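You operate a simulated robot arm through the tools that you are given. There is no shell and no other tool. Be economical: measure what you need, move in short steps, check, and stop when the job is done.

The job below is to be done with a simulated two-armed robot. You get a single attempt, and the scene is never put back.

## Task
Close the tool leaf. Take the cap off the milk bottle and lay it down on the seat under the blind. Push the door of the cupboard by the chest shut. Open the seat drawer, take the cedar block from the inside of the seat drawer and leave it on the seat beside the lid and shut the drawer again. Fetch the magazine file and set it on the upper deck of the trolley. Open the label drawer, fetch the leaves from the inside of the label drawer and set it on the clear end of the bench, then shut the drawer. Take the sponge pad on the top of the mending bench and put it away on the top of the desk. Put the teal book from the forests shelf on top of the teal atlas. Take the brown coaster from the meadows shelf and put it on the bridges shelf. Push the peg drawer shut. Close the pull out slide. Open the closet door, put the orange pad on the top of the long table away on the top of the upper closet shelf, then shut the door. The order is free. Set down upright: magazine file, sponge pad, orange pad.

The check looks at the end state, three seconds after you hand in, the way a careful person would. Anything else that was tipped, shoved, dropped, spilled or broken makes it a failure. Lids that push on must go on centred and level and be pressed home; caps that screw on are set level and turned clockwise until they are tight.

## Robot
Two 6-joint arms with two-finger parallel grippers on one trunk, on a base that drives. Base frame: it is fixed to the floor where the robot stands at the start and does not move with it; the origin is under the middle of the robot, x ahead of it, y to its left, z up. Units: mm, rad, N and s.
The left shoulder is at the start at [60, 187, 947], the right one opposite. With the tool pointing down near the work surface each hand reaches from about 100 to 380 mm from the robot's upright axis, wherever it stands, measured 20 degrees to its own side. Places, roughly: Bridges shelf [-4900, 2000, 1100]; book [-4750, 2250, 1500]; cedar block (6x6x4 cm) [-1900, -1400, 300]; clear end of the bench [1000, 600, 800]; closet door [2000, 1900, 1000]; coaster [-5000, 2000, 500]; door of the cupboard by the chest [-2900, -800, 300]; label drawer [800, -100, 700]; leaves (9x15x2 cm) [800, 100, 700]; magazine file (9x24x20 cm) [800, -100, 900]; milk bottle [-2500, -1250, 500]; orange pad (8x5x6 cm) [-100, 1400, 700]; peg drawer [-4400, 2700, 500]; pull out slide [-1900, 1900, 500]; seat beside the lid [-3000, -1200, 500]; seat drawer [-2100, -1400, 400]; sponge pad (8x5x6 cm) [1300, 600, 900]; teal atlas (27x20x4 cm) [-1900, 2000, 600]; tool leaf [700, -100, 600]; top of the desk [0, -1600, 800]; top of the upper closet shelf [2200, 1700, 1200]; upper deck of the trolley [-700, 100, 600]. Payload 1.57 kg a hand.
The TCP of each hand is the grasp point between the finger pads, 30 mm short of the fingertips. In the tool frame z runs along the fingers and y along their closing line. The gripper opens to 110 mm. The fingers are 24 mm wide and 12 mm thick; the gripper's body (48 by 112 mm) begins 78 mm behind the TCP.
Orientation is that of the tool frame in the base frame, as [roll, pitch, yaw] about the fixed x, y, z axes, in that order (R = Rz(yaw) Ry(pitch) Rx(roll)). With the fingers straight down and closing along the base's y, the tool's x points along the base's -x, its y along +y and its z along -z.

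## Interface
- The arms move only by the tool servo_tool. It takes "left_increments", "right_increments" or both (then of equal length, played together; a hand with none holds still); each is a list of rows, each a list of 7 numbers: the shift along the tool's x, y, z in mm, then the turn, a rotation vector about the tool's x, y, z in rad, then the finger opening in mm, from 0 to 110. In form: [[x, y, z, rx, ry, rz, fingers], ...]. A call has 1 to 8 rows; each row shifts and turns the commanded pose from where the row before left it, along the tool's axes as they then stand. Rows are played at 5 a second. More than 50 mm and 0.15 rad between two rows, or a gripper value outside its range, and nothing of the call is played. A pose out of reach is approached as far as the arm can. The call stops where the force on the tool passes 40 N (or 10 N more than at its start, if that is more) or the arm is blocked; 0.2 s more then pass. The fingers move at their own pace (about 153 mm/s each) and stop on an object; they squeeze with about 39 N. The grip force told is the motor's: it shows also when the fingers shut on nothing. Time passes only in rows, and 0.2 s behind the last, so rows that do not move let the fingers close. It gives the time, the measured TCP pose, the force on the tool (base axes), the opening and the grip force at its end, in the units of the frame above (readings bear some noise), with the torque about the TCP (base axes, N m) and any sound that the robot's microphone picked up, and new pictures: "show" is both (left out), scene, wrist or none (wrist: the cameras of the hands that moved).
- Cameras (640 x 400 px; columns grow to the right, rows downward): "scene" is now at [-6.4, 11.4, 1466.7]; the picture's right is [0.23, -0.97, 0.00], its down [-0.91, -0.21, -0.36] and it looks along [0.35, 0.08, -0.93] (base axes); focal length 214 px, centre (320, 200). "left" rides on the left gripper at [70, -16, -141] in its tool frame; the picture's right is [0.23, 0.97, 0.00], its down [-0.86, 0.20, -0.48] and it looks along [-0.47, 0.11, 0.88] (tool axes); focal length 222 px, centre (320, 200). "right" rides on the right gripper at [70, 16, -141] in its tool frame; the picture's right is [-0.23, 0.97, 0.00], its down [-0.86, -0.20, -0.48] and it looks along [-0.47, -0.11, 0.88] (tool axes); focal length 222 px, centre (320, 200).
- slide_trunk(by): slides the trunk up (or, below 0, down) by that many mm; the arms and the scene camera ride with it, the base frame stays. It gives what a move gives, with no picture.
- base_move(legs): drives the robot by 1 to 6 legs, each [ahead, left, turn to the left] in mm, mm and rad, along the robot's own axes; the way and the turn of a leg run together, so that a leg with both is an arc; at most 1500 mm and 3.142 rad a leg. The arms and the cameras ride along, it lands a little off, and it stops where it bumps. It gives what a move gives, and a new picture of the scene camera.
- turn_head(pan, tilt): turns the head with the scene camera to pan (to the left, within 1.501 rad either way) and tilt (down, from -0.506 to 1.204), counted from straight ahead of the robot. It gives what a move gives, and a new picture of the scene camera.
- measure_at(camera, pixels): for up to 12 pixels [column, row] of the newest picture of that camera ("zoom" is the newest enlarged one), the place [x, y, z] in the base frame of the surface seen there, good to about 2 mm. No time passes.
- enlarge(camera, box): a new picture of the part [left, top, right, bottom] of that camera's present view, enlarged. No time passes.
- finish_job(): hands the job in; it is judged then, once.

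Work in short steps. Measure before you move; look again where a grasp or a placing could have gone wrong, and mend it. You have 385 turns and 360 pictures in all, those below and enlarged ones among them. Open the grippers and draw the arms clear of the work before you hand the job in, unless the task says otherwise; then end with one line.

The tools are called after "Emit:" by a JSON object that holds its "op" and its "data". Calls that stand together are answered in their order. servo_tool: Moves the arms, as the interface text tells. Its arguments: {"type":"object","properties":{"left_increments":{"type":"array","items":{"type":"array","items":{"type":"number"}}},"right_increments":{"type":"array","items":{"type":"array","items":{"type":"number"}}},"show":{"type":"string","enum":["both","scene","wrist","none"]}},"required":[]} The other tools are called the same way: slide_trunk (by) slides the trunk up or down; base_move (legs) drives the base; turn_head (pan, tilt) turns the head that bears the scene camera; measure_at (camera, pixels) gives the place of the surface under pixels of a picture; enlarge (camera, box) takes an enlarged picture of a part of a camera's view; finish_job () hands the job in.

At the start:

```text
clock: 0.0
left_tcp_pos: [318.7, 128.7, 1170.6]
left_tool_rot: [-3.141, 0.0, -3.141]
left_contact_force: [0.4, 0.1, 0.3]
left_wrist_torque: [0.01, -0.03, -0.02]
left_gripper_width: 109.7
left_grip_force: 0.1
right_tcp_pos: [363.4, -177.9, 1095.0]
right_tool_rot: [-3.141, -0.001, 3.141]
right_contact_force: [-0.7, -0.4, 0.3]
right_wrist_torque: [0.03, -0.01, 0.03]
right_gripper_width: 110.2
right_grip_force: 0.0
trunk travel left (down, up): [-575.0, 415.0]
robot x, y, heading: [0.7, -2.3, -0.002]
head pan, tilt: [0.23, 1.201]
```

scene: 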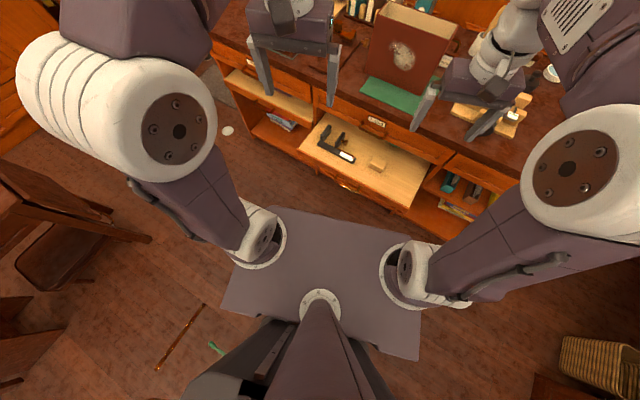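
right: 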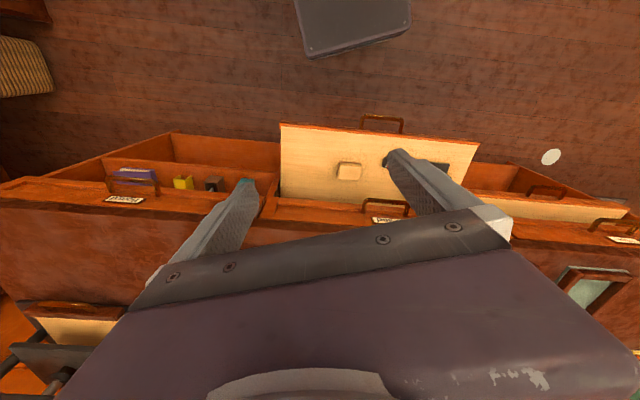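
left: 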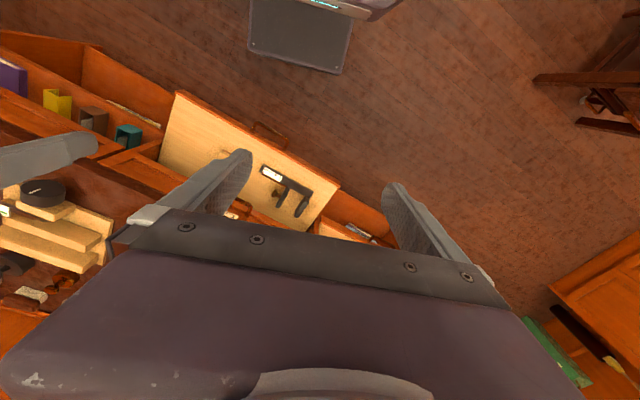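

The start view shows the bench ahead with the open leaf at about (360,160). I turn the head to look straight ahead at the bench.

Emit:
{"op": "turn_head", "data": {"pan": 0, "tilt": 0.75}}

```text
clock: 0.9
left_tcp_pos: [320.2, 130.2, 1170.3]
left_tool_rot: [3.141, -0.001, -3.141]
left_contact_force: [-0.1, 0.1, 0.5]
left_wrist_torque: [0.05, 0.04, -0.04]
left_gripper_width: 110.1
left_grip_force: 0.1
right_tcp_pos: [363.7, -178.0, 1095.0]
right_tool_rot: [-3.14, 0.0, -3.141]
right_contact_force: [0.7, 0.3, 0.2]
right_wrist_torque: [0.0, -0.01, 0.04]
right_gripper_width: 110.1
right_grip_force: 0.0
trunk travel left (down, up): [-575.0, 415.0]
robot x, y, heading: [3.5, 3.3, -0.002]
head pan, tilt: [0.0, 0.75]
```

scene: 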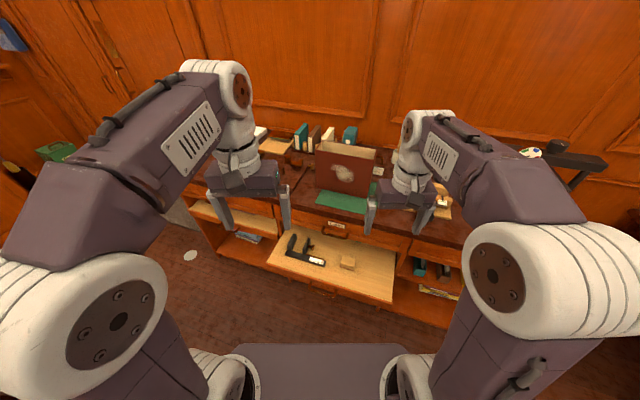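

The bench shows between the arms; I enlarge it to identify the leaf, label drawer and magazine file.

Emit:
{"op": "enlarge", "data": {"camera": "scene", "box": [170, 110, 490, 310]}}

Emit:
{"op": "measure_at", "data": {"camera": "scene", "pixels": [[330, 240], [275, 255], [390, 298], [330, 290], [345, 265], [310, 258], [335, 226], [345, 200], [320, 145], [375, 155], [350, 170], [190, 255]]}}

```text
2.00 times, centred on (330, 210) of scene
```

zoom: 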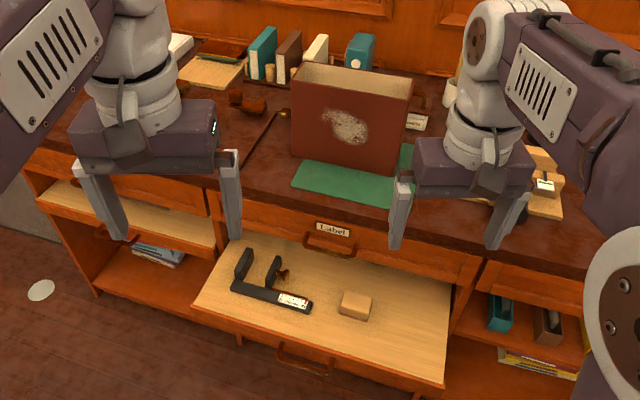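

```text
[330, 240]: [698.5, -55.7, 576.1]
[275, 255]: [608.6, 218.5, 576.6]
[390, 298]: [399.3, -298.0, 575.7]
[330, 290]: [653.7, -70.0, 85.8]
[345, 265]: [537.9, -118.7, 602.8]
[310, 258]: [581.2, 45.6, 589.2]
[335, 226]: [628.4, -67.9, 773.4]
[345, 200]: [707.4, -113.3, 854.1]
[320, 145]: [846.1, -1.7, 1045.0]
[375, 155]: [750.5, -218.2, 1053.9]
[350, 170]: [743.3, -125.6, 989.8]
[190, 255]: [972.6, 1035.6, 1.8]
```

I measure leaf corners, handles, bench edges and the magazine file in the zoom.

Emit:
{"op": "measure_at", "data": {"camera": "zoom", "pixels": [[230, 240], [197, 303], [443, 380], [449, 285], [303, 357], [330, 245], [333, 229], [300, 148], [400, 170], [292, 72], [410, 82], [300, 180]]}}

Emit:
{"op": "measure_at", "data": {"camera": "zoom", "pixels": [[220, 192], [480, 250], [30, 155], [240, 265], [272, 265], [295, 300], [355, 300], [355, 312], [300, 368], [270, 345], [160, 250], [260, 205]]}}

```text
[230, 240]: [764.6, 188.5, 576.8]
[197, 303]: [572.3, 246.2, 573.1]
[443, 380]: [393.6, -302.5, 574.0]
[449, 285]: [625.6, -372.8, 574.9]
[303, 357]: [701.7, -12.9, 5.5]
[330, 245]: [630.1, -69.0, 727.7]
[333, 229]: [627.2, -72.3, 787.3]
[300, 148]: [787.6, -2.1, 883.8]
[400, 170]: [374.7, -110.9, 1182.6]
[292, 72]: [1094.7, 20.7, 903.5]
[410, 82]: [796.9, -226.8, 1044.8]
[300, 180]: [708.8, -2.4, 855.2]
```

```text
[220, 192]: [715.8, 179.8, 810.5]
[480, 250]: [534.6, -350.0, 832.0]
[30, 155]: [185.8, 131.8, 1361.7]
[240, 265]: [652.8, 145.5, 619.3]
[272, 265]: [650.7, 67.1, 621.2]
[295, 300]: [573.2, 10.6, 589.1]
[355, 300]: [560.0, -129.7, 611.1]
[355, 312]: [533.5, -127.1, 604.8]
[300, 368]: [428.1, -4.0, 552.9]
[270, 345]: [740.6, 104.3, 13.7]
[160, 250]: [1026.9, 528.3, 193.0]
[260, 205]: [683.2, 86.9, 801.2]
```

I check the robot's own base plate size for clearance, and the picture's plate pixels.

Emit:
{"op": "measure_at", "data": {"camera": "scene", "pixels": [[320, 346], [320, 370], [245, 348], [385, 346], [400, 350], [320, 395]]}}

```text
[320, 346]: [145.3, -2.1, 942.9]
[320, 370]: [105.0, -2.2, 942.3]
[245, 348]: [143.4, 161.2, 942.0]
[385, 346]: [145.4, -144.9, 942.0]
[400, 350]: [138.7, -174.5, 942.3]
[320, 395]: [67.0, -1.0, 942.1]
```

The bench is yawed about -18°. I turn to face it, shift left ~240 mm so the handle is on the right hand's natural side, and lower the trunk for the leaf.

Emit:
{"op": "base_move", "data": {"legs": [[0, 0, -0.314], [0, 240, 0]]}}

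Emit:
{"op": "slide_trunk", "data": {"by": -150}}

Emit:
{"op": "enlarge", "data": {"camera": "scene", "box": [160, 100, 480, 300]}}

```text
clock: 3.7
left_tcp_pos: [414.1, 251.2, 1171.4]
left_tool_rot: [3.142, 0.001, 2.832]
left_contact_force: [-0.1, 0.1, -0.2]
left_wrist_torque: [0.03, 0.05, -0.03]
left_gripper_width: 109.7
left_grip_force: 0.2
right_tcp_pos: [365.0, -55.9, 1095.0]
right_tool_rot: [3.141, 0.0, 2.833]
right_contact_force: [-0.1, -0.2, -0.4]
right_wrist_torque: [-0.05, -0.01, 0.01]
right_gripper_width: 109.9
right_grip_force: 0.1
trunk travel left (down, up): [-575.0, 415.0]
robot x, y, heading: [70.9, 225.5, -0.31]
head pan, tilt: [0.0, 0.75]
```

scene: 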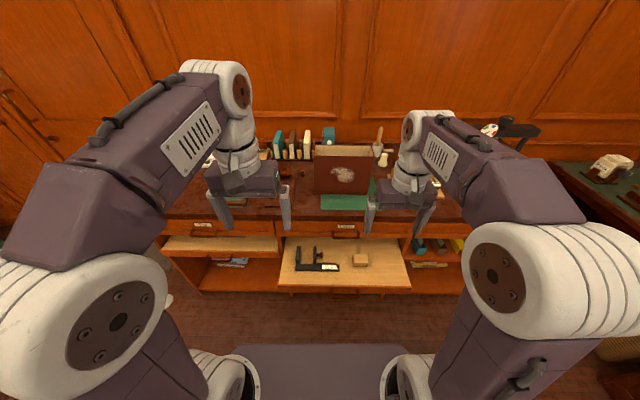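

```text
clock: 5.4
left_tcp_pos: [415.5, 250.8, 1020.9]
left_tool_rot: [-3.141, 0.001, 2.832]
left_contact_force: [0.5, -0.2, 1.1]
left_wrist_torque: [0.01, 0.05, 0.0]
left_gripper_width: 109.9
left_grip_force: 0.1
right_tcp_pos: [364.7, -55.6, 944.7]
right_tool_rot: [3.14, 0.0, 2.831]
right_contact_force: [0.5, 0.2, 0.6]
right_wrist_torque: [-0.01, -0.02, 0.04]
right_gripper_width: 110.1
right_grip_force: 0.1
trunk travel left (down, up): [-425.0, 565.0]
robot x, y, heading: [72.6, 220.9, -0.31]
head pan, tilt: [0.0, 0.75]
```

```text
2.00 times, centred on (320, 200) of scene
```

zoom: 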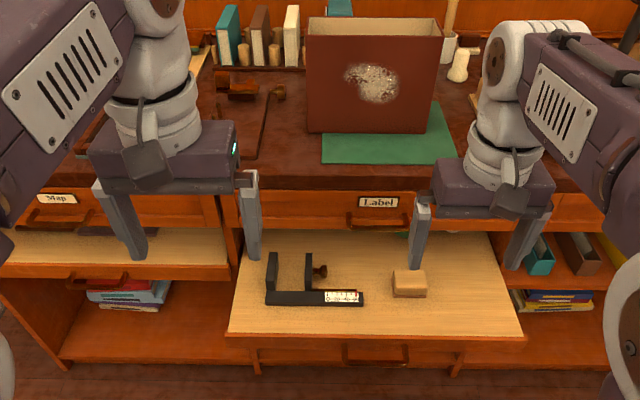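

The label drawer handle is at zoom (378,218), the leaf handle at (375,352). I measure both plus file edges.

Emit:
{"op": "measure_at", "data": {"camera": "zoom", "pixels": [[376, 362], [345, 355], [408, 356], [378, 224], [348, 216], [408, 218], [375, 202], [330, 205], [310, 18], [435, 40], [320, 120], [390, 155]]}}

Emit:
{"op": "measure_at", "data": {"camera": "zoom", "pixels": [[300, 345], [450, 350], [300, 335], [300, 240], [310, 226], [420, 130], [436, 100], [330, 170], [240, 170], [380, 15], [270, 100]]}}

```text
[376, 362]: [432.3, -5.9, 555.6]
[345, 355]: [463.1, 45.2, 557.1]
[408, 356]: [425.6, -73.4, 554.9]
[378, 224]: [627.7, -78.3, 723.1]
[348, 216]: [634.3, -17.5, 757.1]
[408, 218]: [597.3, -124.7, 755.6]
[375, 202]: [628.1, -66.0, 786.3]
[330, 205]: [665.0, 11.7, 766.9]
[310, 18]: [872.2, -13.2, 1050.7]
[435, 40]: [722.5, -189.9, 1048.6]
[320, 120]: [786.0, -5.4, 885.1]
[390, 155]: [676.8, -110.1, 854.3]
```

```text
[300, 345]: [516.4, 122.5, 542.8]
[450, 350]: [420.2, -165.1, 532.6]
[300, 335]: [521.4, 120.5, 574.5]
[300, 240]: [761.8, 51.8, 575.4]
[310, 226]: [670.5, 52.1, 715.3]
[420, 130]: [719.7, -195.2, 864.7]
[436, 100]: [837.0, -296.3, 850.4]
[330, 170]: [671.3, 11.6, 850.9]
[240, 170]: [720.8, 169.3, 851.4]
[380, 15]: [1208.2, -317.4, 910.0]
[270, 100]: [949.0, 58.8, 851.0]
```

Leaf handle bar is at d≈412 (along bench inward normal), z≈555, s≈125. I lower the right hand, closed, just in front of it.

Emit:
{"op": "servo_tool", "data": {"right_increments": [[0, 33, 40, 0, 0, 0, 0], [0, 32, 35, 0, 0, 0, 0], [0, 0, 50, 0, 0, 0, 0], [0, 0, 50, 0, 0, 0, 0], [0, 0, 50, 0, 0, 0, 0], [0, 0, 50, 0, 0, 0, 0], [0, 0, 50, 0, 0, 0, 0], [0, 0, 50, 0, 0, 0, 0]], "show": "wrist"}}

```text
refused: row 1 steps farther than a row can; nothing moved
```

One row was slightly over 50 mm; I split it.

Emit:
{"op": "servo_tool", "data": {"right_increments": [[0, 33, 35, 0, 0, 0, 0], [0, 32, 35, 0, 0, 0, 0], [0, 0, 50, 0, 0, 0, 0], [0, 0, 50, 0, 0, 0, 0], [0, 0, 50, 0, 0, 0, 0], [0, 0, 50, 0, 0, 0, 0], [0, 0, 50, 0, 0, 0, 0], [0, 0, 50, 0, 0, 0, 0]], "show": "both"}}

```text
clock: 7.2
left_tcp_pos: [414.0, 251.1, 1020.3]
left_tool_rot: [3.14, 0.0, 2.832]
left_contact_force: [-0.4, 0.8, -0.4]
left_wrist_torque: [-0.02, -0.04, 0.01]
left_gripper_width: 110.0
left_grip_force: 0.2
right_tcp_pos: [385.8, 4.3, 574.1]
right_tool_rot: [-3.141, -0.001, 2.833]
right_contact_force: [0.2, -0.6, -0.1]
right_wrist_torque: [-0.02, 0.0, 0.04]
right_gripper_width: 0.0
right_grip_force: 21.3
trunk travel left (down, up): [-425.0, 565.0]
robot x, y, heading: [71.7, 224.6, -0.308]
head pan, tilt: [0.0, 0.75]
```

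scene: 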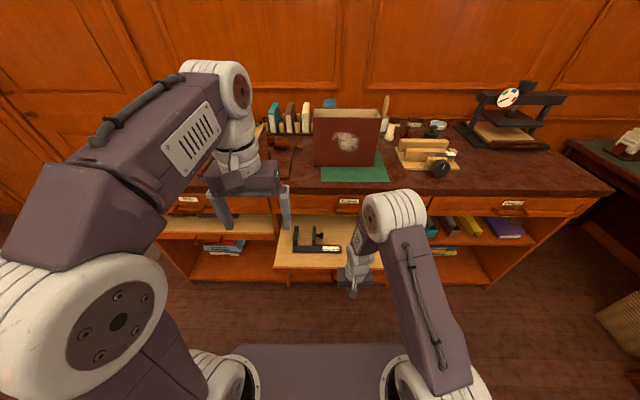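
right: 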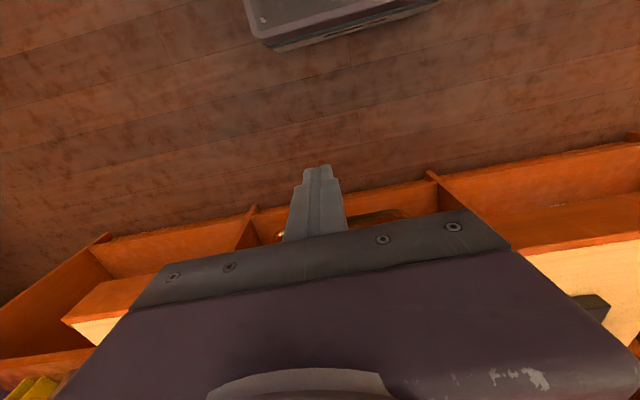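

The finger is just in front of the handle (about (370,215) in the wrist view). I measure the robot base edge for clearance.

Emit:
{"op": "measure_at", "data": {"camera": "right", "pixels": [[275, 40], [430, 8], [340, 45], [380, 212], [285, 235]]}}

Emit:
{"op": "servo_tool", "data": {"right_increments": [[0, 0, 10, 0, 0, 0, 0], [-30, 0, 0, 0, 0, 0, 0], [-30, 0, 0, 0, 0, 0, 0], [-30, 0, 0, 0, 0, 0, 0], [-30, 0, 0, 0, 0, 0, 0], [-30, 0, 0, 0, 0, 0, 0], [-20, 0, 0, 0, 0, 0, 0]], "show": "scene"}}

```text
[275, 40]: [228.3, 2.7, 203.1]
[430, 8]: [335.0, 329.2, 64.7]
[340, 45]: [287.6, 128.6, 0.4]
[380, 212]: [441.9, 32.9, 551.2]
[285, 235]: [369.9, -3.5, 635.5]
```

```text
clock: 8.8
left_tcp_pos: [414.8, 251.3, 1020.9]
left_tool_rot: [-3.141, 0.0, 2.834]
left_contact_force: [1.5, 0.7, -0.2]
left_wrist_torque: [-0.03, 0.0, -0.04]
left_gripper_width: 110.0
left_grip_force: 0.2
right_tcp_pos: [547.0, -44.1, 564.0]
right_tool_rot: [3.141, 0.0, 2.832]
right_contact_force: [-0.1, 0.0, 0.5]
right_wrist_torque: [0.03, 0.0, 0.0]
right_gripper_width: 0.1
right_grip_force: 21.4
trunk travel left (down, up): [-425.0, 565.0]
robot x, y, heading: [73.6, 223.4, -0.309]
head pan, tilt: [0.0, 0.75]
```

scene: 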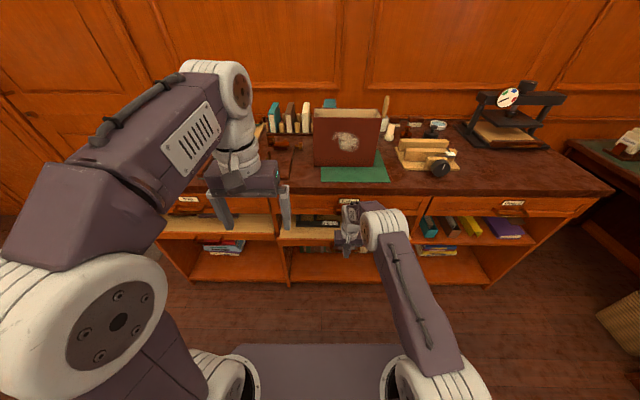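

The leaf slid in freely. I keep pushing gently until it stops.

Emit:
{"op": "servo_tool", "data": {"right_increments": [[-20, 0, 0, 0, 0, 0, 0], [-15, 0, 0, 0, 0, 0, 0], [-10, 0, 0, 0, 0, 0, 0], [-10, 0, 0, 0, 0, 0, 0], [-10, 0, 0, 0, 0, 0, 0], [-10, 0, 0, 0, 0, 0, 0], [-10, 0, 0, 0, 0, 0, 0]], "show": "scene"}}

Emit:
{"op": "enlarge", "data": {"camera": "scene", "box": [160, 100, 480, 300]}}

```text
clock: 9.9
left_tcp_pos: [384.1, 256.6, 1029.7]
left_tool_rot: [-3.138, 0.021, 2.82]
left_contact_force: [-0.6, -0.6, -1.0]
left_wrist_torque: [-0.03, -0.05, 0.0]
left_gripper_width: 110.2
left_grip_force: 0.0
right_tcp_pos: [553.7, -50.4, 570.0]
right_tool_rot: [-3.132, -0.03, 2.838]
right_contact_force: [95.3, -20.3, -240.3]
right_wrist_torque: [6.07, 25.13, 0.21]
right_gripper_width: 0.2
right_grip_force: 20.9
right hand out of reach, approached as far as the arm can: row 5
trunk travel left (down, up): [-425.0, 565.0]
robot x, y, heading: [57.6, 226.4, -0.319]
head pan, tilt: [0.0, 0.75]
stopped in row 5 (right hand): the force on the tool passed its limit (the readings are from after the stop); the commanded pose is now the measured one
```

scene: 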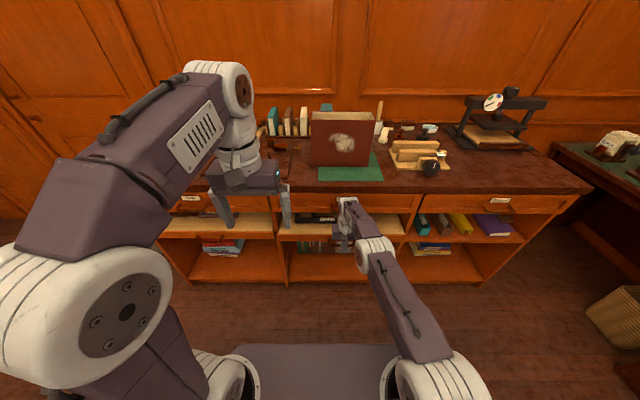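

```text
2.00 times, centred on (320, 200) of scene
```

zoom: 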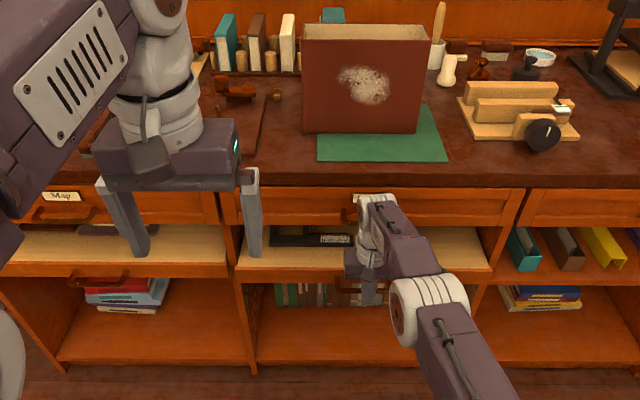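

The force spiked — the wrist seems to have met the label handle or reach limit. I back off at once and look.

Emit:
{"op": "servo_tool", "data": {"right_increments": [[30, 0, 0, 0, 0, 0, 0], [40, 0, 0, 0, 0, 0, 0], [40, 0, 0, 0, 0, 0, 0], [40, 0, 0, 0, 0, 0, 0]], "show": "scene"}}

Emit:
{"op": "enlarge", "data": {"camera": "scene", "box": [160, 100, 480, 300]}}

Emit:
{"op": "measure_at", "data": {"camera": "zoom", "pixels": [[300, 270], [450, 275], [130, 270], [350, 290], [330, 215], [450, 220]]}}

```text
clock: 10.9
left_tcp_pos: [406.9, 250.7, 1019.8]
left_tool_rot: [3.141, -0.001, 2.828]
left_contact_force: [0.3, -0.5, 0.7]
left_wrist_torque: [0.01, -0.03, 0.01]
left_gripper_width: 110.2
left_grip_force: 0.1
right_tcp_pos: [430.6, -11.4, 557.4]
right_tool_rot: [-3.138, -0.052, 2.836]
right_contact_force: [0.3, 0.3, 0.8]
right_wrist_torque: [-0.02, -0.02, -0.01]
right_gripper_width: 0.0
right_grip_force: 21.8
trunk travel left (down, up): [-425.0, 565.0]
robot x, y, heading: [61.4, 223.8, -0.317]
head pan, tilt: [0.0, 0.75]
```

scene: 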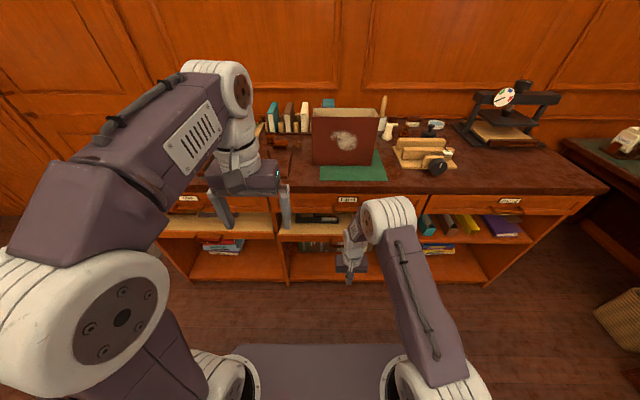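

```text
2.00 times, centred on (320, 200) of scene
```

zoom: 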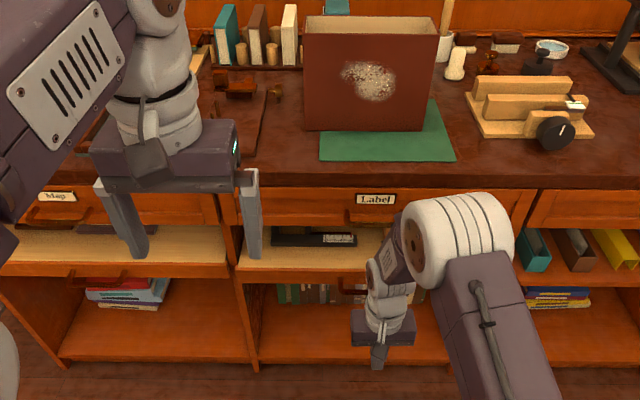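

```text
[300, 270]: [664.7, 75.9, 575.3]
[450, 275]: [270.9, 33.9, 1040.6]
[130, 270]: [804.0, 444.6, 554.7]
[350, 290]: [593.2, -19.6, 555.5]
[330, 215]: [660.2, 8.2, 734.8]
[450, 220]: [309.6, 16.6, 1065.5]
```

I measure the front faces of the leaf and of the neighbouring map slide to see how much is left.

Emit:
{"op": "measure_at", "data": {"camera": "zoom", "pixels": [[280, 274], [280, 278], [320, 276], [200, 270], [170, 270], [200, 263], [280, 268], [240, 275], [350, 272], [232, 240]]}}

Emit:
{"op": "enlarge", "data": {"camera": "scene", "box": [240, 190, 400, 290]}}

```text
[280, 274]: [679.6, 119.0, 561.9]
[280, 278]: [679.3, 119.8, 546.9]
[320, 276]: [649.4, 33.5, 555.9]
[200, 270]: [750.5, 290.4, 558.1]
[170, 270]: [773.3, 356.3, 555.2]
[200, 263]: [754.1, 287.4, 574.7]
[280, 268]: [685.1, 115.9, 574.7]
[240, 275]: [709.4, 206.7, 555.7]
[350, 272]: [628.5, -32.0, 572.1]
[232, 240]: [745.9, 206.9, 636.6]
```

```text
4.00 times, centred on (320, 240) of scene
```

zoom: 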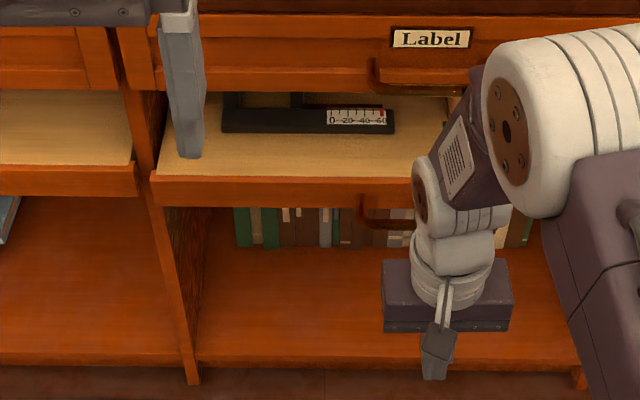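

The leaf still stands 15 mm proud of its neighbour. I tilt the right hand's fingers forward to keep the wrist clear of the label handle and approach.

Emit:
{"op": "servo_tool", "data": {"right_increments": [[0, 0, 0, 0, -0.14, 0, 0], [0, 0, 0, 0, -0.14, 0, 0], [0, 0, 0, 0, -0.14, 0, 0], [0, 0, 0, 0, -0.14, 0, 0], [0, 0, 0, 0, -0.14, 0, 0], [0, 0, 0, 0, -0.14, 0, 0], [-10.6, 0, -10.6, 0, 0, 0, 0], [-28, 0, 28, 0, 0, 0, 0]], "show": "none"}}

Emit:
{"op": "servo_tool", "data": {"right_increments": [[-28, 0, 28, 0, 0, 0, 0], [-28, 0, 28, 0, 0, 0, 0], [-6, 0, 6, 0, 0, 0, 0], [-6, 0, 6, 0, 0, 0, 0], [-6, 0, 6, 0, 0, 0, 0], [-6, 0, 6, 0, 0, 0, 0]], "show": "scene"}}

```text
clock: 12.7
left_tcp_pos: [409.7, 249.2, 1020.3]
left_tool_rot: [3.141, -0.003, 2.828]
left_contact_force: [0.1, -0.1, -0.6]
left_wrist_torque: [-0.01, 0.0, 0.01]
left_gripper_width: 110.0
left_grip_force: 0.1
right_tcp_pos: [508.6, -17.5, 586.3]
right_tool_rot: [-3.131, 0.781, 2.842]
right_contact_force: [0.0, 0.0, 0.3]
right_wrist_torque: [-0.02, 0.0, 0.01]
right_gripper_width: 0.0
right_grip_force: 20.6
right hand out of reach, approached as far as the arm can: row 2, 6
trunk travel left (down, up): [-425.0, 565.0]
robot x, y, heading: [62.6, 226.4, -0.307]
head pan, tilt: [0.0, 0.75]
```

```text
clock: 14.2
left_tcp_pos: [404.3, 250.8, 1021.6]
left_tool_rot: [-3.141, 0.005, 2.827]
left_contact_force: [-0.3, 0.7, 0.3]
left_wrist_torque: [-0.01, -0.01, -0.02]
left_gripper_width: 110.0
left_grip_force: 0.0
right_tcp_pos: [608.2, -49.0, 588.2]
right_tool_rot: [-3.133, 0.777, 2.844]
right_contact_force: [-22.1, 6.5, 20.3]
right_wrist_torque: [-0.22, -0.21, -0.08]
right_gripper_width: 0.0
right_grip_force: 21.2
trunk travel left (down, up): [-425.0, 565.0]
robot x, y, heading: [64.1, 224.2, -0.309]
head pan, tilt: [0.0, 0.75]
stopped in row 6 (right hand): the force on the tool passed its limit (the readings are from after the stop); the commanded pose is now the measured one
```

scene: 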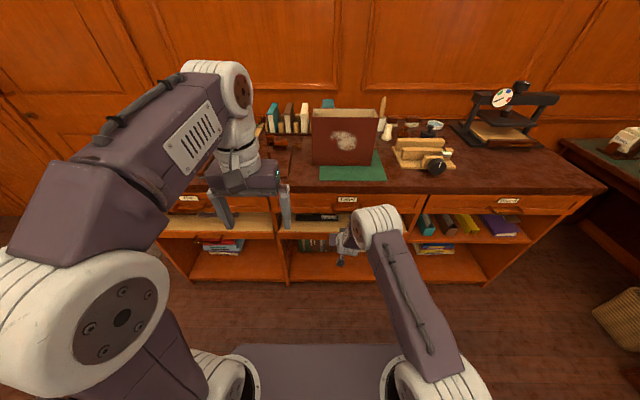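

Contact at ~30 N. I measure the leaf's front face again against the map slide.

Emit:
{"op": "enlarge", "data": {"camera": "scene", "box": [240, 190, 400, 290]}}

Emit:
{"op": "measure_at", "data": {"camera": "zoom", "pixels": [[180, 185], [250, 190], [320, 190], [40, 180], [100, 180], [150, 190]]}}

```text
4.00 times, centred on (320, 240) of scene
```

zoom: 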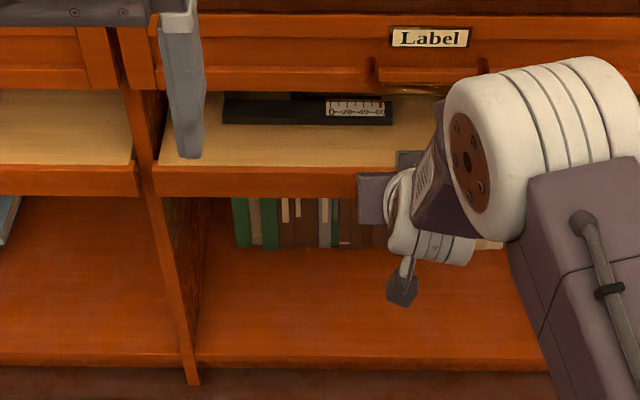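

```text
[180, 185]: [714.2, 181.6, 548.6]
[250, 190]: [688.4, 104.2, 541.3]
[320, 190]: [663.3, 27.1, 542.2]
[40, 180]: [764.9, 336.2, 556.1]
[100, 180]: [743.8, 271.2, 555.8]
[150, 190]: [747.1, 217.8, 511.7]
```

The leaf is flush now (d≈623 for both). I retract and raise the hand, turning the fingers level-forward for the label drawer handle.

Emit:
{"op": "servo_tool", "data": {"right_increments": [[28, 0, -28, 0, 0, 0, 60], [28, 0, -28, 0, 0, 0, 60], [28, 0, -28, 0, 0, 0, 60], [28, 0, -28, 0, 0, 0, 60], [-28, 0, -28, 0, 0, 0, 60], [-28, 0, -28, 0, 0, 0, 60], [-28, 0, -28, 0, 0, 0, 60], [-28, 0, -28, 0, 0, 0, 60]], "show": "none"}}

Emit:
{"op": "servo_tool", "data": {"right_increments": [[0, 0, 0, 0, -0.13, 0, 60], [0, 0, 0, 0, -0.13, 0, 60], [0, 0, 0, 0, -0.13, 0, 60], [0, 0, 0, 0, -0.13, 0, 60], [0, 0, 0, 0, -0.13, 0, 60], [0, 0, 0, 0, -0.13, 0, 60]], "show": "scene"}}

Emit:
{"op": "enlarge", "data": {"camera": "scene", "box": [240, 140, 400, 240]}}

```text
clock: 16.0
left_tcp_pos: [408.2, 249.5, 1019.9]
left_tool_rot: [3.14, 0.0, 2.827]
left_contact_force: [0.5, 0.6, 0.0]
left_wrist_torque: [-0.01, 0.0, 0.03]
left_gripper_width: 110.1
left_grip_force: 0.0
right_tcp_pos: [464.9, -1.1, 748.5]
right_tool_rot: [-3.134, 0.771, 2.844]
right_contact_force: [-0.4, 0.2, -0.5]
right_wrist_torque: [-0.03, 0.01, 0.0]
right_gripper_width: 59.5
right_grip_force: 0.1
right hand out of reach, approached as far as the arm can: row 4
trunk travel left (down, up): [-425.0, 565.0]
robot x, y, heading: [62.7, 224.1, -0.315]
head pan, tilt: [0.0, 0.75]
```

```text
clock: 17.4
left_tcp_pos: [407.4, 249.5, 1019.8]
left_tool_rot: [-3.141, -0.002, 2.827]
left_contact_force: [-0.1, 0.3, -0.3]
left_wrist_torque: [0.02, 0.0, 0.0]
left_gripper_width: 109.8
left_grip_force: 0.1
right_tcp_pos: [491.1, -36.2, 985.0]
right_tool_rot: [-3.005, 1.526, 2.982]
right_contact_force: [0.1, -0.5, -0.5]
right_wrist_torque: [-0.02, 0.03, -0.03]
right_gripper_width: 59.9
right_grip_force: 0.0
right hand out of reach, approached as far as the arm can: row 2, 3, 4, 5, 6
trunk travel left (down, up): [-425.0, 565.0]
robot x, y, heading: [62.5, 226.3, -0.31]
head pan, tilt: [0.0, 0.75]
```

scene: 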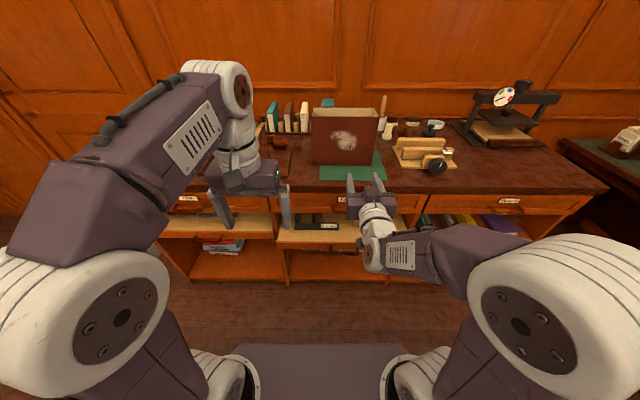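

```text
4.00 times, centred on (320, 190) of scene
```

zoom: 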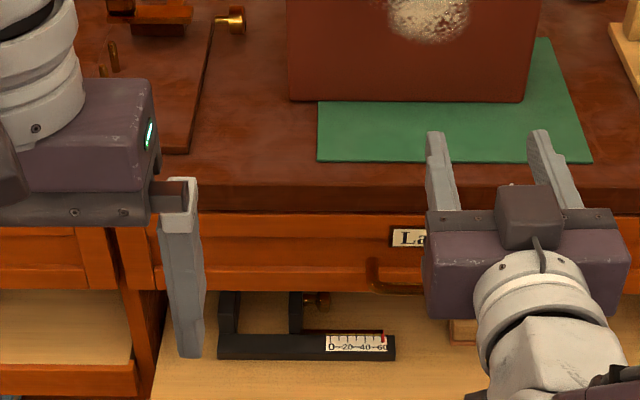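

The level pose is too close to the shoulder here. I push the hand forward to see where it settles.

Emit:
{"op": "servo_tool", "data": {"right_increments": [[0, 0, 30, 0, 0, 0, 60], [0, 0, 20, 0, 0, 0, 60]], "show": "none"}}

```text
clock: 18.0
left_tcp_pos: [408.9, 249.9, 1020.0]
left_tool_rot: [3.141, -0.003, 2.826]
left_contact_force: [0.6, 0.2, -0.7]
left_wrist_torque: [-0.01, 0.01, 0.03]
left_gripper_width: 110.1
left_grip_force: 0.1
right_tcp_pos: [540.3, -53.4, 986.4]
right_tool_rot: [-2.83, 1.551, -3.136]
right_contact_force: [0.4, 0.7, 0.8]
right_wrist_torque: [0.02, -0.02, -0.01]
right_gripper_width: 60.0
right_grip_force: 0.0
right hand out of reach, approached as far as the arm can: row 1
trunk travel left (down, up): [-425.0, 565.0]
robot x, y, heading: [61.3, 226.3, -0.316]
head pan, tilt: [0.0, 0.75]
```

Now at d≈530, z≈986, level. I roll the hand 90° so it closes vertically.

Emit:
{"op": "servo_tool", "data": {"right_increments": [[0, 0, 0, 0, 0, 0.15, 60], [0, 0, 0, 0, 0, 0.15, 60], [0, 0, 0, 0, 0, 0.15, 60], [0, 0, 0, 0, 0, 0.15, 60], [0, 0, 0, 0, 0, 0.15, 60], [0, 0, 0, 0, 0, 0.15, 60], [0, 0, 0, 0, 0, 0.15, 60], [0, 0, 0, 0, 0, 0.15, 60]], "show": "none"}}

Emit:
{"op": "servo_tool", "data": {"right_increments": [[0, 0, 0, 0, 0, 0.15, 60], [0, 0, 0, 0, 0, 0.15, 60], [0, 0, 0, 0, 0, 0.07, 60]], "show": "both"}}

```text
clock: 19.8
left_tcp_pos: [408.4, 249.3, 1019.5]
left_tool_rot: [-3.141, -0.001, 2.828]
left_contact_force: [0.1, 0.3, 0.1]
left_wrist_torque: [-0.01, 0.0, -0.02]
left_gripper_width: 110.3
left_grip_force: 0.0
right_tcp_pos: [541.1, -51.2, 986.6]
right_tool_rot: [1.593, 0.375, 1.275]
right_contact_force: [0.4, 0.5, 0.3]
right_wrist_torque: [-0.04, 0.03, 0.01]
right_gripper_width: 60.1
right_grip_force: 0.0
trunk travel left (down, up): [-425.0, 565.0]
robot x, y, heading: [64.8, 229.4, -0.313]
head pan, tilt: [0.0, 0.75]
```

```text
clock: 20.6
left_tcp_pos: [407.7, 248.5, 1021.0]
left_tool_rot: [3.141, -0.001, 2.828]
left_contact_force: [-0.1, 0.9, -0.4]
left_wrist_torque: [0.01, -0.02, 0.0]
left_gripper_width: 110.2
left_grip_force: 0.0
right_tcp_pos: [540.5, -52.6, 987.8]
right_tool_rot: [1.592, 0.006, 1.267]
right_contact_force: [-0.7, 0.5, 0.3]
right_wrist_torque: [0.0, 0.01, -0.01]
right_gripper_width: 59.8
right_grip_force: 0.0
trunk travel left (down, up): [-425.0, 565.0]
robot x, y, heading: [62.0, 228.0, -0.311]
head pan, tilt: [0.0, 0.75]
```

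scene: 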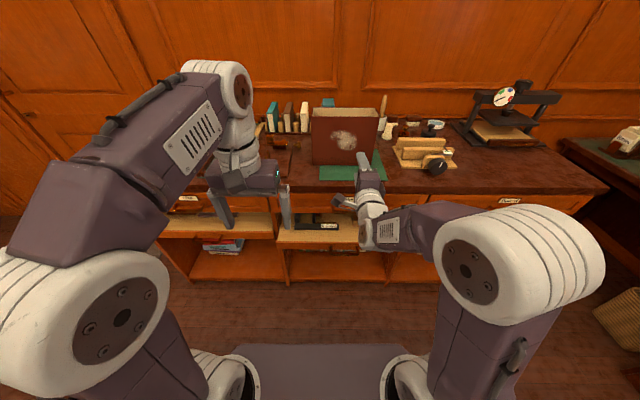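
right: 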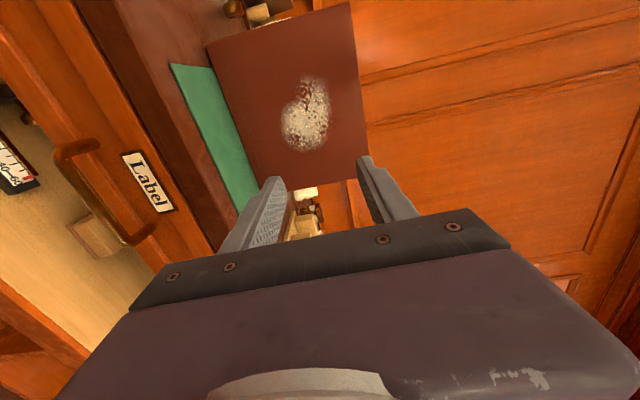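

The hand is level with the jaws vertical. The label handle shows in the wrist view around (90,190); I measure it.

Emit:
{"op": "measure_at", "data": {"camera": "right", "pixels": [[83, 190], [100, 212], [72, 160], [90, 180], [125, 238], [70, 147], [110, 175], [140, 200], [180, 180]]}}

```text
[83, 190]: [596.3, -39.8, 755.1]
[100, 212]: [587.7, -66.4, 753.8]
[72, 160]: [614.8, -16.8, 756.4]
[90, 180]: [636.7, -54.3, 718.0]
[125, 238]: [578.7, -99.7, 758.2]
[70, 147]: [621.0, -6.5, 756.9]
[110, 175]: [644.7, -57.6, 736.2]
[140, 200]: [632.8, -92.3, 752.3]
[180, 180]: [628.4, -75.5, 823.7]
```

The bar is at d≈579–590, z≈755, 50 mm off the drawer face. I lower the trunk 234 mm and then advance 52 mm with the jaws open.

Emit:
{"op": "slide_trunk", "data": {"by": -234}}

Emit:
{"op": "servo_tool", "data": {"right_increments": [[10, 0, 20, 0, 0, 0, 60], [0, 0, 20, 0, 0, 0, 60], [0, 0, 12, 0, 0, 0, 60]], "show": "wrist"}}

```text
clock: 23.1
left_tcp_pos: [407.1, 249.2, 786.4]
left_tool_rot: [3.141, -0.003, 2.826]
left_contact_force: [0.2, 0.0, 0.6]
left_wrist_torque: [0.03, 0.0, 0.01]
left_gripper_width: 110.1
left_grip_force: 0.0
right_tcp_pos: [541.2, -52.0, 752.5]
right_tool_rot: [1.59, 0.007, 1.267]
right_contact_force: [-0.1, -0.7, 0.4]
right_wrist_torque: [0.01, -0.01, -0.02]
right_gripper_width: 60.1
right_grip_force: 0.0
trunk travel left (down, up): [-191.0, 799.0]
robot x, y, heading: [63.8, 225.3, -0.324]
head pan, tilt: [0.0, 0.75]
```

```text
clock: 23.9
left_tcp_pos: [409.1, 249.7, 785.2]
left_tool_rot: [-3.14, -0.002, 2.828]
left_contact_force: [-0.3, -0.3, 0.5]
left_wrist_torque: [-0.02, 0.01, 0.01]
left_gripper_width: 109.9
left_grip_force: 0.2
right_tcp_pos: [593.7, -58.0, 752.5]
right_tool_rot: [1.592, 0.005, 1.268]
right_contact_force: [0.3, 0.1, 0.1]
right_wrist_torque: [-0.01, -0.02, 0.01]
right_gripper_width: 60.0
right_grip_force: 0.0
trunk travel left (down, up): [-191.0, 799.0]
robot x, y, heading: [60.6, 227.9, -0.31]
head pan, tilt: [0.0, 0.75]
```

right: 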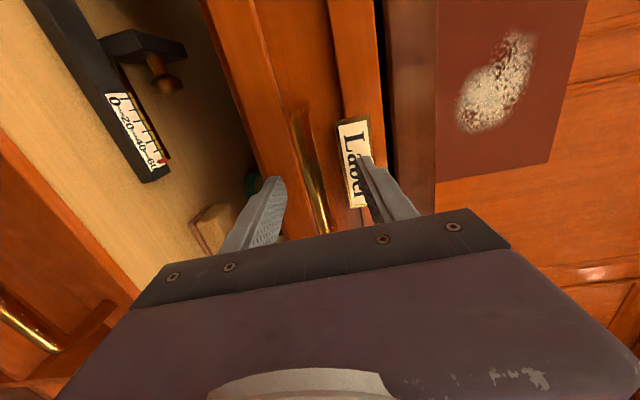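

The jaws straddle the handle bar (at (315,190)). I close, and then drive back 230 mm to pull the drawer out.

Emit:
{"op": "servo_tool", "data": {"right_increments": [[0, 0, 0, 0, 0, 0, 0], [0, 0, 0, 0, 0, 0, 0], [0, 0, 0, 0, 0, 0, 0]], "show": "none"}}

Emit:
{"op": "base_move", "data": {"legs": [[-120, 0, 0]]}}

```text
clock: 24.6
left_tcp_pos: [409.3, 249.7, 786.7]
left_tool_rot: [3.14, -0.002, 2.827]
left_contact_force: [0.0, 0.0, 0.0]
left_wrist_torque: [-0.02, 0.01, 0.0]
left_gripper_width: 110.1
left_grip_force: 0.1
right_tcp_pos: [593.3, -58.1, 751.6]
right_tool_rot: [1.595, 0.007, 1.267]
right_contact_force: [-5.0, 3.4, -12.0]
right_wrist_torque: [0.57, -0.12, -0.17]
right_gripper_width: 12.8
right_grip_force: 29.8
trunk travel left (down, up): [-191.0, 799.0]
robot x, y, heading: [62.1, 229.3, -0.315]
head pan, tilt: [0.0, 0.75]
```

```text
clock: 25.9
left_tcp_pos: [294.0, 287.3, 784.3]
left_tool_rot: [-3.141, -0.003, 2.826]
left_contact_force: [-0.1, 0.6, 0.2]
left_wrist_torque: [0.0, 0.01, -0.03]
left_gripper_width: 109.8
left_grip_force: 0.1
right_tcp_pos: [480.4, -19.9, 749.7]
right_tool_rot: [1.595, 0.011, 1.268]
right_contact_force: [3.5, 14.5, -17.4]
right_wrist_torque: [0.64, -0.21, 0.54]
right_gripper_width: 12.9
right_grip_force: 29.2
trunk travel left (down, up): [-191.0, 799.0]
robot x, y, heading: [-53.9, 262.5, -0.316]
head pan, tilt: [0.0, 0.75]
```

scene: 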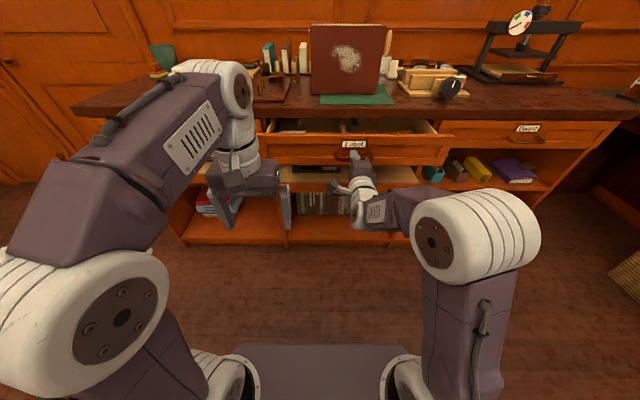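

The drawer follows. I pull another 90 mm.

Emit:
{"op": "base_move", "data": {"legs": [[-90, 0, 0]]}}

Emit:
{"op": "enlarge", "data": {"camera": "scene", "box": [240, 80, 480, 230]}}

```text
clock: 27.0
left_tcp_pos: [209.8, 315.2, 785.9]
left_tool_rot: [-3.14, -0.001, 2.83]
left_contact_force: [0.4, -0.6, 0.1]
left_wrist_torque: [0.0, 0.02, -0.03]
left_gripper_width: 110.1
left_grip_force: 0.0
right_tcp_pos: [394.1, 8.1, 750.9]
right_tool_rot: [1.596, 0.007, 1.269]
right_contact_force: [0.4, 6.2, -8.3]
right_wrist_torque: [0.68, -0.17, 0.21]
right_gripper_width: 12.5
right_grip_force: 29.3
trunk travel left (down, up): [-191.0, 799.0]
robot x, y, heading: [-136.9, 287.5, -0.311]
head pan, tilt: [0.0, 0.75]
```

scene: 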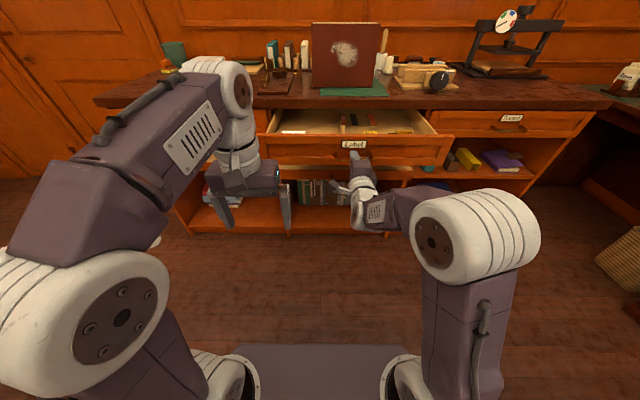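

```text
2.67 times, centred on (360, 155) of scene
```

zoom: 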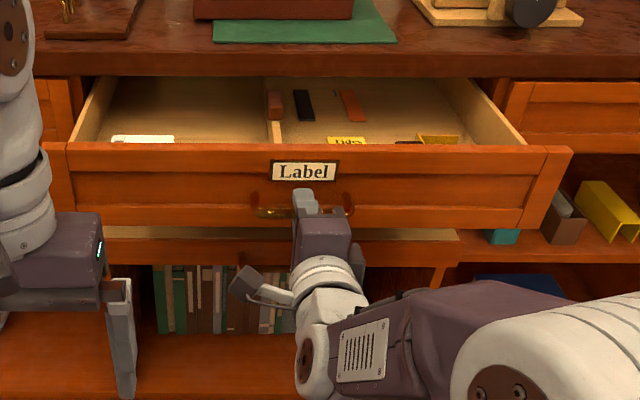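

Drawer open ~200 mm. I release the handle, drive back 90 mm and raise the trunk to look in.

Emit:
{"op": "servo_tool", "data": {"right_increments": [[0, 0, 0, 0, 0, 0, 60], [0, 0, 0, 0, 0, 0, 60]], "show": "none"}}

Emit:
{"op": "base_move", "data": {"legs": [[-90, 0, 0]]}}

Emit:
{"op": "slide_trunk", "data": {"by": 450}}

Emit:
{"op": "enlarge", "data": {"camera": "scene", "box": [200, 60, 440, 210]}}

```text
clock: 27.6
left_tcp_pos: [208.0, 314.4, 784.1]
left_tool_rot: [-3.141, 0.0, 2.83]
left_contact_force: [-0.1, -0.1, 0.1]
left_wrist_torque: [0.01, 0.02, 0.03]
left_gripper_width: 109.9
left_grip_force: 0.0
right_tcp_pos: [393.6, 7.9, 750.9]
right_tool_rot: [1.596, 0.009, 1.271]
right_contact_force: [0.3, 0.3, 0.4]
right_wrist_torque: [0.02, -0.01, 0.01]
right_gripper_width: 60.2
right_grip_force: 0.1
trunk travel left (down, up): [-191.0, 799.0]
robot x, y, heading: [-135.7, 290.3, -0.313]
head pan, tilt: [0.0, 0.75]
```

```text
clock: 28.4
left_tcp_pos: [195.4, 318.4, 785.8]
left_tool_rot: [-3.141, -0.002, 2.825]
left_contact_force: [0.9, 0.2, 0.6]
left_wrist_torque: [0.0, 0.02, -0.01]
left_gripper_width: 109.7
left_grip_force: 0.1
right_tcp_pos: [379.1, 10.5, 750.7]
right_tool_rot: [1.597, 0.008, 1.267]
right_contact_force: [0.5, 0.3, 0.1]
right_wrist_torque: [0.01, 0.02, -0.03]
right_gripper_width: 60.1
right_grip_force: 0.1
trunk travel left (down, up): [-191.0, 799.0]
robot x, y, heading: [-147.1, 292.3, -0.317]
head pan, tilt: [0.0, 0.75]
stopped in leg 1: the robot was blocked; the commanded pose is now the measured one
```

scene: 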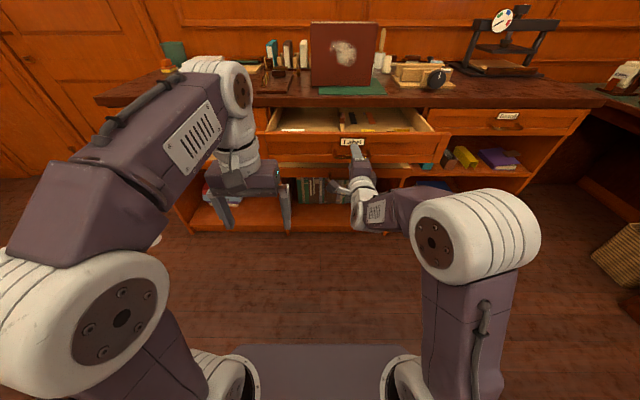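

```text
refused: 450 is not a number from -400 to 400
```

```text
2.67 times, centred on (320, 135) of scene
```

zoom: 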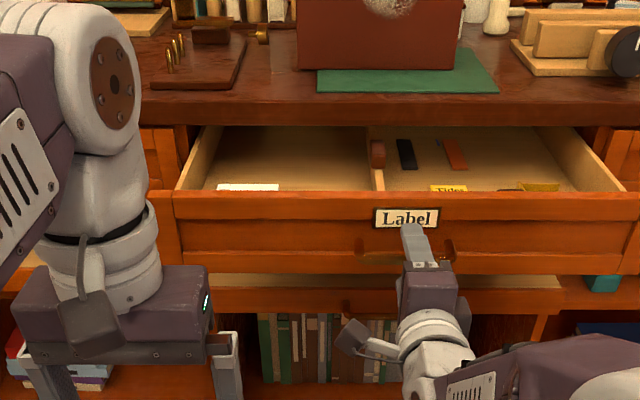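

The base was blocked behind me. I look left and right-back to see what is there.

Emit:
{"op": "turn_head", "data": {"pan": 1.5, "tilt": 0.6}}

Emit:
{"op": "turn_head", "data": {"pan": -1.5, "tilt": 0.6}}

```text
clock: 30.1
left_tcp_pos: [193.6, 318.3, 786.1]
left_tool_rot: [3.141, -0.002, 2.825]
left_contact_force: [-0.4, -0.8, 0.3]
left_wrist_torque: [-0.01, -0.01, 0.02]
left_gripper_width: 110.0
left_grip_force: 0.0
right_tcp_pos: [377.0, 10.4, 750.5]
right_tool_rot: [1.596, 0.009, 1.268]
right_contact_force: [1.1, 0.5, 0.2]
right_wrist_torque: [-0.02, 0.02, 0.01]
right_gripper_width: 60.1
right_grip_force: 0.1
trunk travel left (down, up): [-191.0, 799.0]
robot x, y, heading: [-151.2, 293.2, -0.316]
head pan, tilt: [1.499, 0.6]
```

scene: 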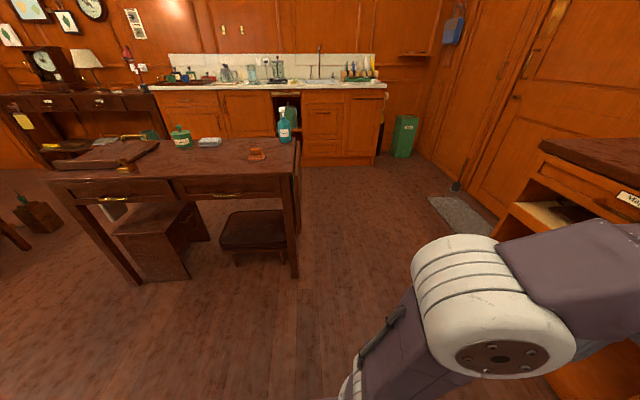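

```text
clock: 32.6
left_tcp_pos: [193.3, 318.3, 786.2]
left_tool_rot: [-3.141, -0.002, 2.824]
left_contact_force: [-0.3, -0.5, 0.4]
left_wrist_torque: [0.04, -0.01, 0.01]
left_gripper_width: 110.1
left_grip_force: 0.2
right_tcp_pos: [378.2, 11.5, 751.9]
right_tool_rot: [1.595, 0.008, 1.267]
right_contact_force: [0.2, 0.2, 0.2]
right_wrist_torque: [-0.03, -0.01, -0.01]
right_gripper_width: 59.7
right_grip_force: 0.2
trunk travel left (down, up): [-191.0, 799.0]
robot x, y, heading: [-152.5, 296.2, -0.313]
head pan, tilt: [-1.499, 0.6]
```

scene: 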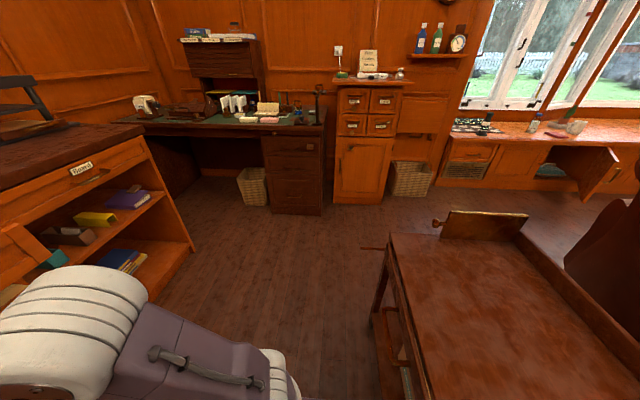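

The trolley (upper deck around (500,300)) is right behind me. I measure its edges and the desk area.

Emit:
{"op": "measure_at", "data": {"camera": "scene", "pixels": [[395, 240], [430, 395], [510, 235], [620, 340], [480, 300], [485, 225], [310, 130], [280, 119], [255, 116], [370, 245], [440, 225], [530, 220]]}}

```text
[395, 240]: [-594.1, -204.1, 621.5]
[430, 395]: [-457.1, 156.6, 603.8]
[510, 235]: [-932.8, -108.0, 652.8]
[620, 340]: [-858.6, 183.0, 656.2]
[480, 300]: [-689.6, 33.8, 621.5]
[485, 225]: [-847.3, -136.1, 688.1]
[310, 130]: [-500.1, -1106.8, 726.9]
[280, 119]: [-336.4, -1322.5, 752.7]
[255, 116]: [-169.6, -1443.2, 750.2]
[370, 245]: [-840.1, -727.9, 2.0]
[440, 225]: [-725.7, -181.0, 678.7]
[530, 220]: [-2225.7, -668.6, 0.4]
```

The trolley is close behind, so I retract the right hand with the arm instead, and then raise the trunk to see into the drawer.

Emit:
{"op": "servo_tool", "data": {"right_increments": [[0, 0, -25, 0, 0, 0, 60], [0, 0, -25, 0, 0, 0, 60]], "show": "none"}}

Emit:
{"op": "slide_trunk", "data": {"by": 390}}

Emit:
{"op": "turn_head", "data": {"pan": -0.1, "tilt": 0.8}}

Emit:
{"op": "enlarge", "data": {"camera": "scene", "box": [180, 120, 460, 295]}}

```text
clock: 33.2
left_tcp_pos: [193.9, 317.2, 785.8]
left_tool_rot: [3.141, -0.001, 2.823]
left_contact_force: [0.1, 0.4, -0.8]
left_wrist_torque: [0.0, 0.01, -0.03]
left_gripper_width: 109.8
left_grip_force: 0.0
right_tcp_pos: [329.8, 24.5, 753.0]
right_tool_rot: [1.594, 0.009, 1.268]
right_contact_force: [-0.2, 0.0, -0.1]
right_wrist_torque: [0.02, 0.0, 0.0]
right_gripper_width: 59.9
right_grip_force: 0.1
trunk travel left (down, up): [-191.0, 799.0]
robot x, y, heading: [-153.0, 296.6, -0.313]
head pan, tilt: [-1.499, 0.6]
```

```text
clock: 37.0
left_tcp_pos: [193.4, 317.1, 1175.8]
left_tool_rot: [3.141, 0.0, 2.824]
left_contact_force: [0.1, -0.6, 0.1]
left_wrist_torque: [-0.02, -0.01, 0.0]
left_gripper_width: 110.0
left_grip_force: 0.1
right_tcp_pos: [331.3, 25.7, 1142.5]
right_tool_rot: [1.594, 0.009, 1.267]
right_contact_force: [-0.2, 1.0, -0.1]
right_wrist_torque: [0.02, 0.0, 0.0]
right_gripper_width: 60.1
right_grip_force: 0.0
trunk travel left (down, up): [-581.0, 409.0]
robot x, y, heading: [-149.0, 295.2, -0.317]
head pan, tilt: [-1.499, 0.6]
```

```text
clock: 38.5
left_tcp_pos: [193.3, 318.5, 1176.4]
left_tool_rot: [-3.141, -0.002, 2.825]
left_contact_force: [0.2, 0.7, 0.4]
left_wrist_torque: [0.02, -0.01, -0.03]
left_gripper_width: 110.0
left_grip_force: 0.1
right_tcp_pos: [330.4, 25.8, 1142.6]
right_tool_rot: [1.594, 0.008, 1.267]
right_contact_force: [0.7, 0.8, -0.8]
right_wrist_torque: [0.04, 0.0, -0.02]
right_gripper_width: 60.2
right_grip_force: 0.0
trunk travel left (down, up): [-581.0, 409.0]
robot x, y, heading: [-153.5, 294.9, -0.316]
head pan, tilt: [-0.099, 0.799]
```

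scene: 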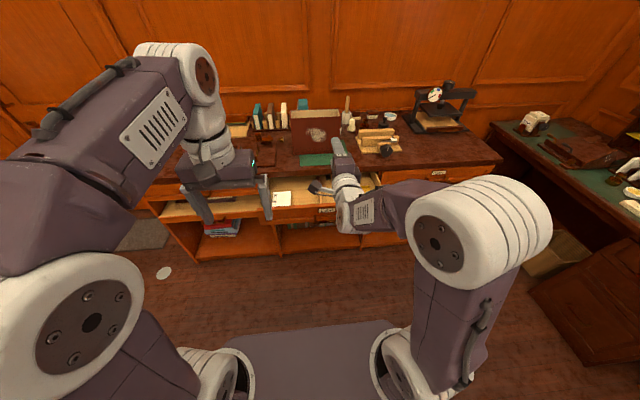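

```text
2.29 times, centred on (320, 208) of scene
```

zoom: 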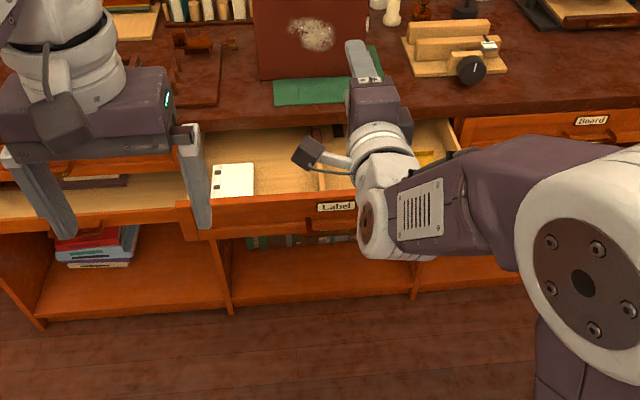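

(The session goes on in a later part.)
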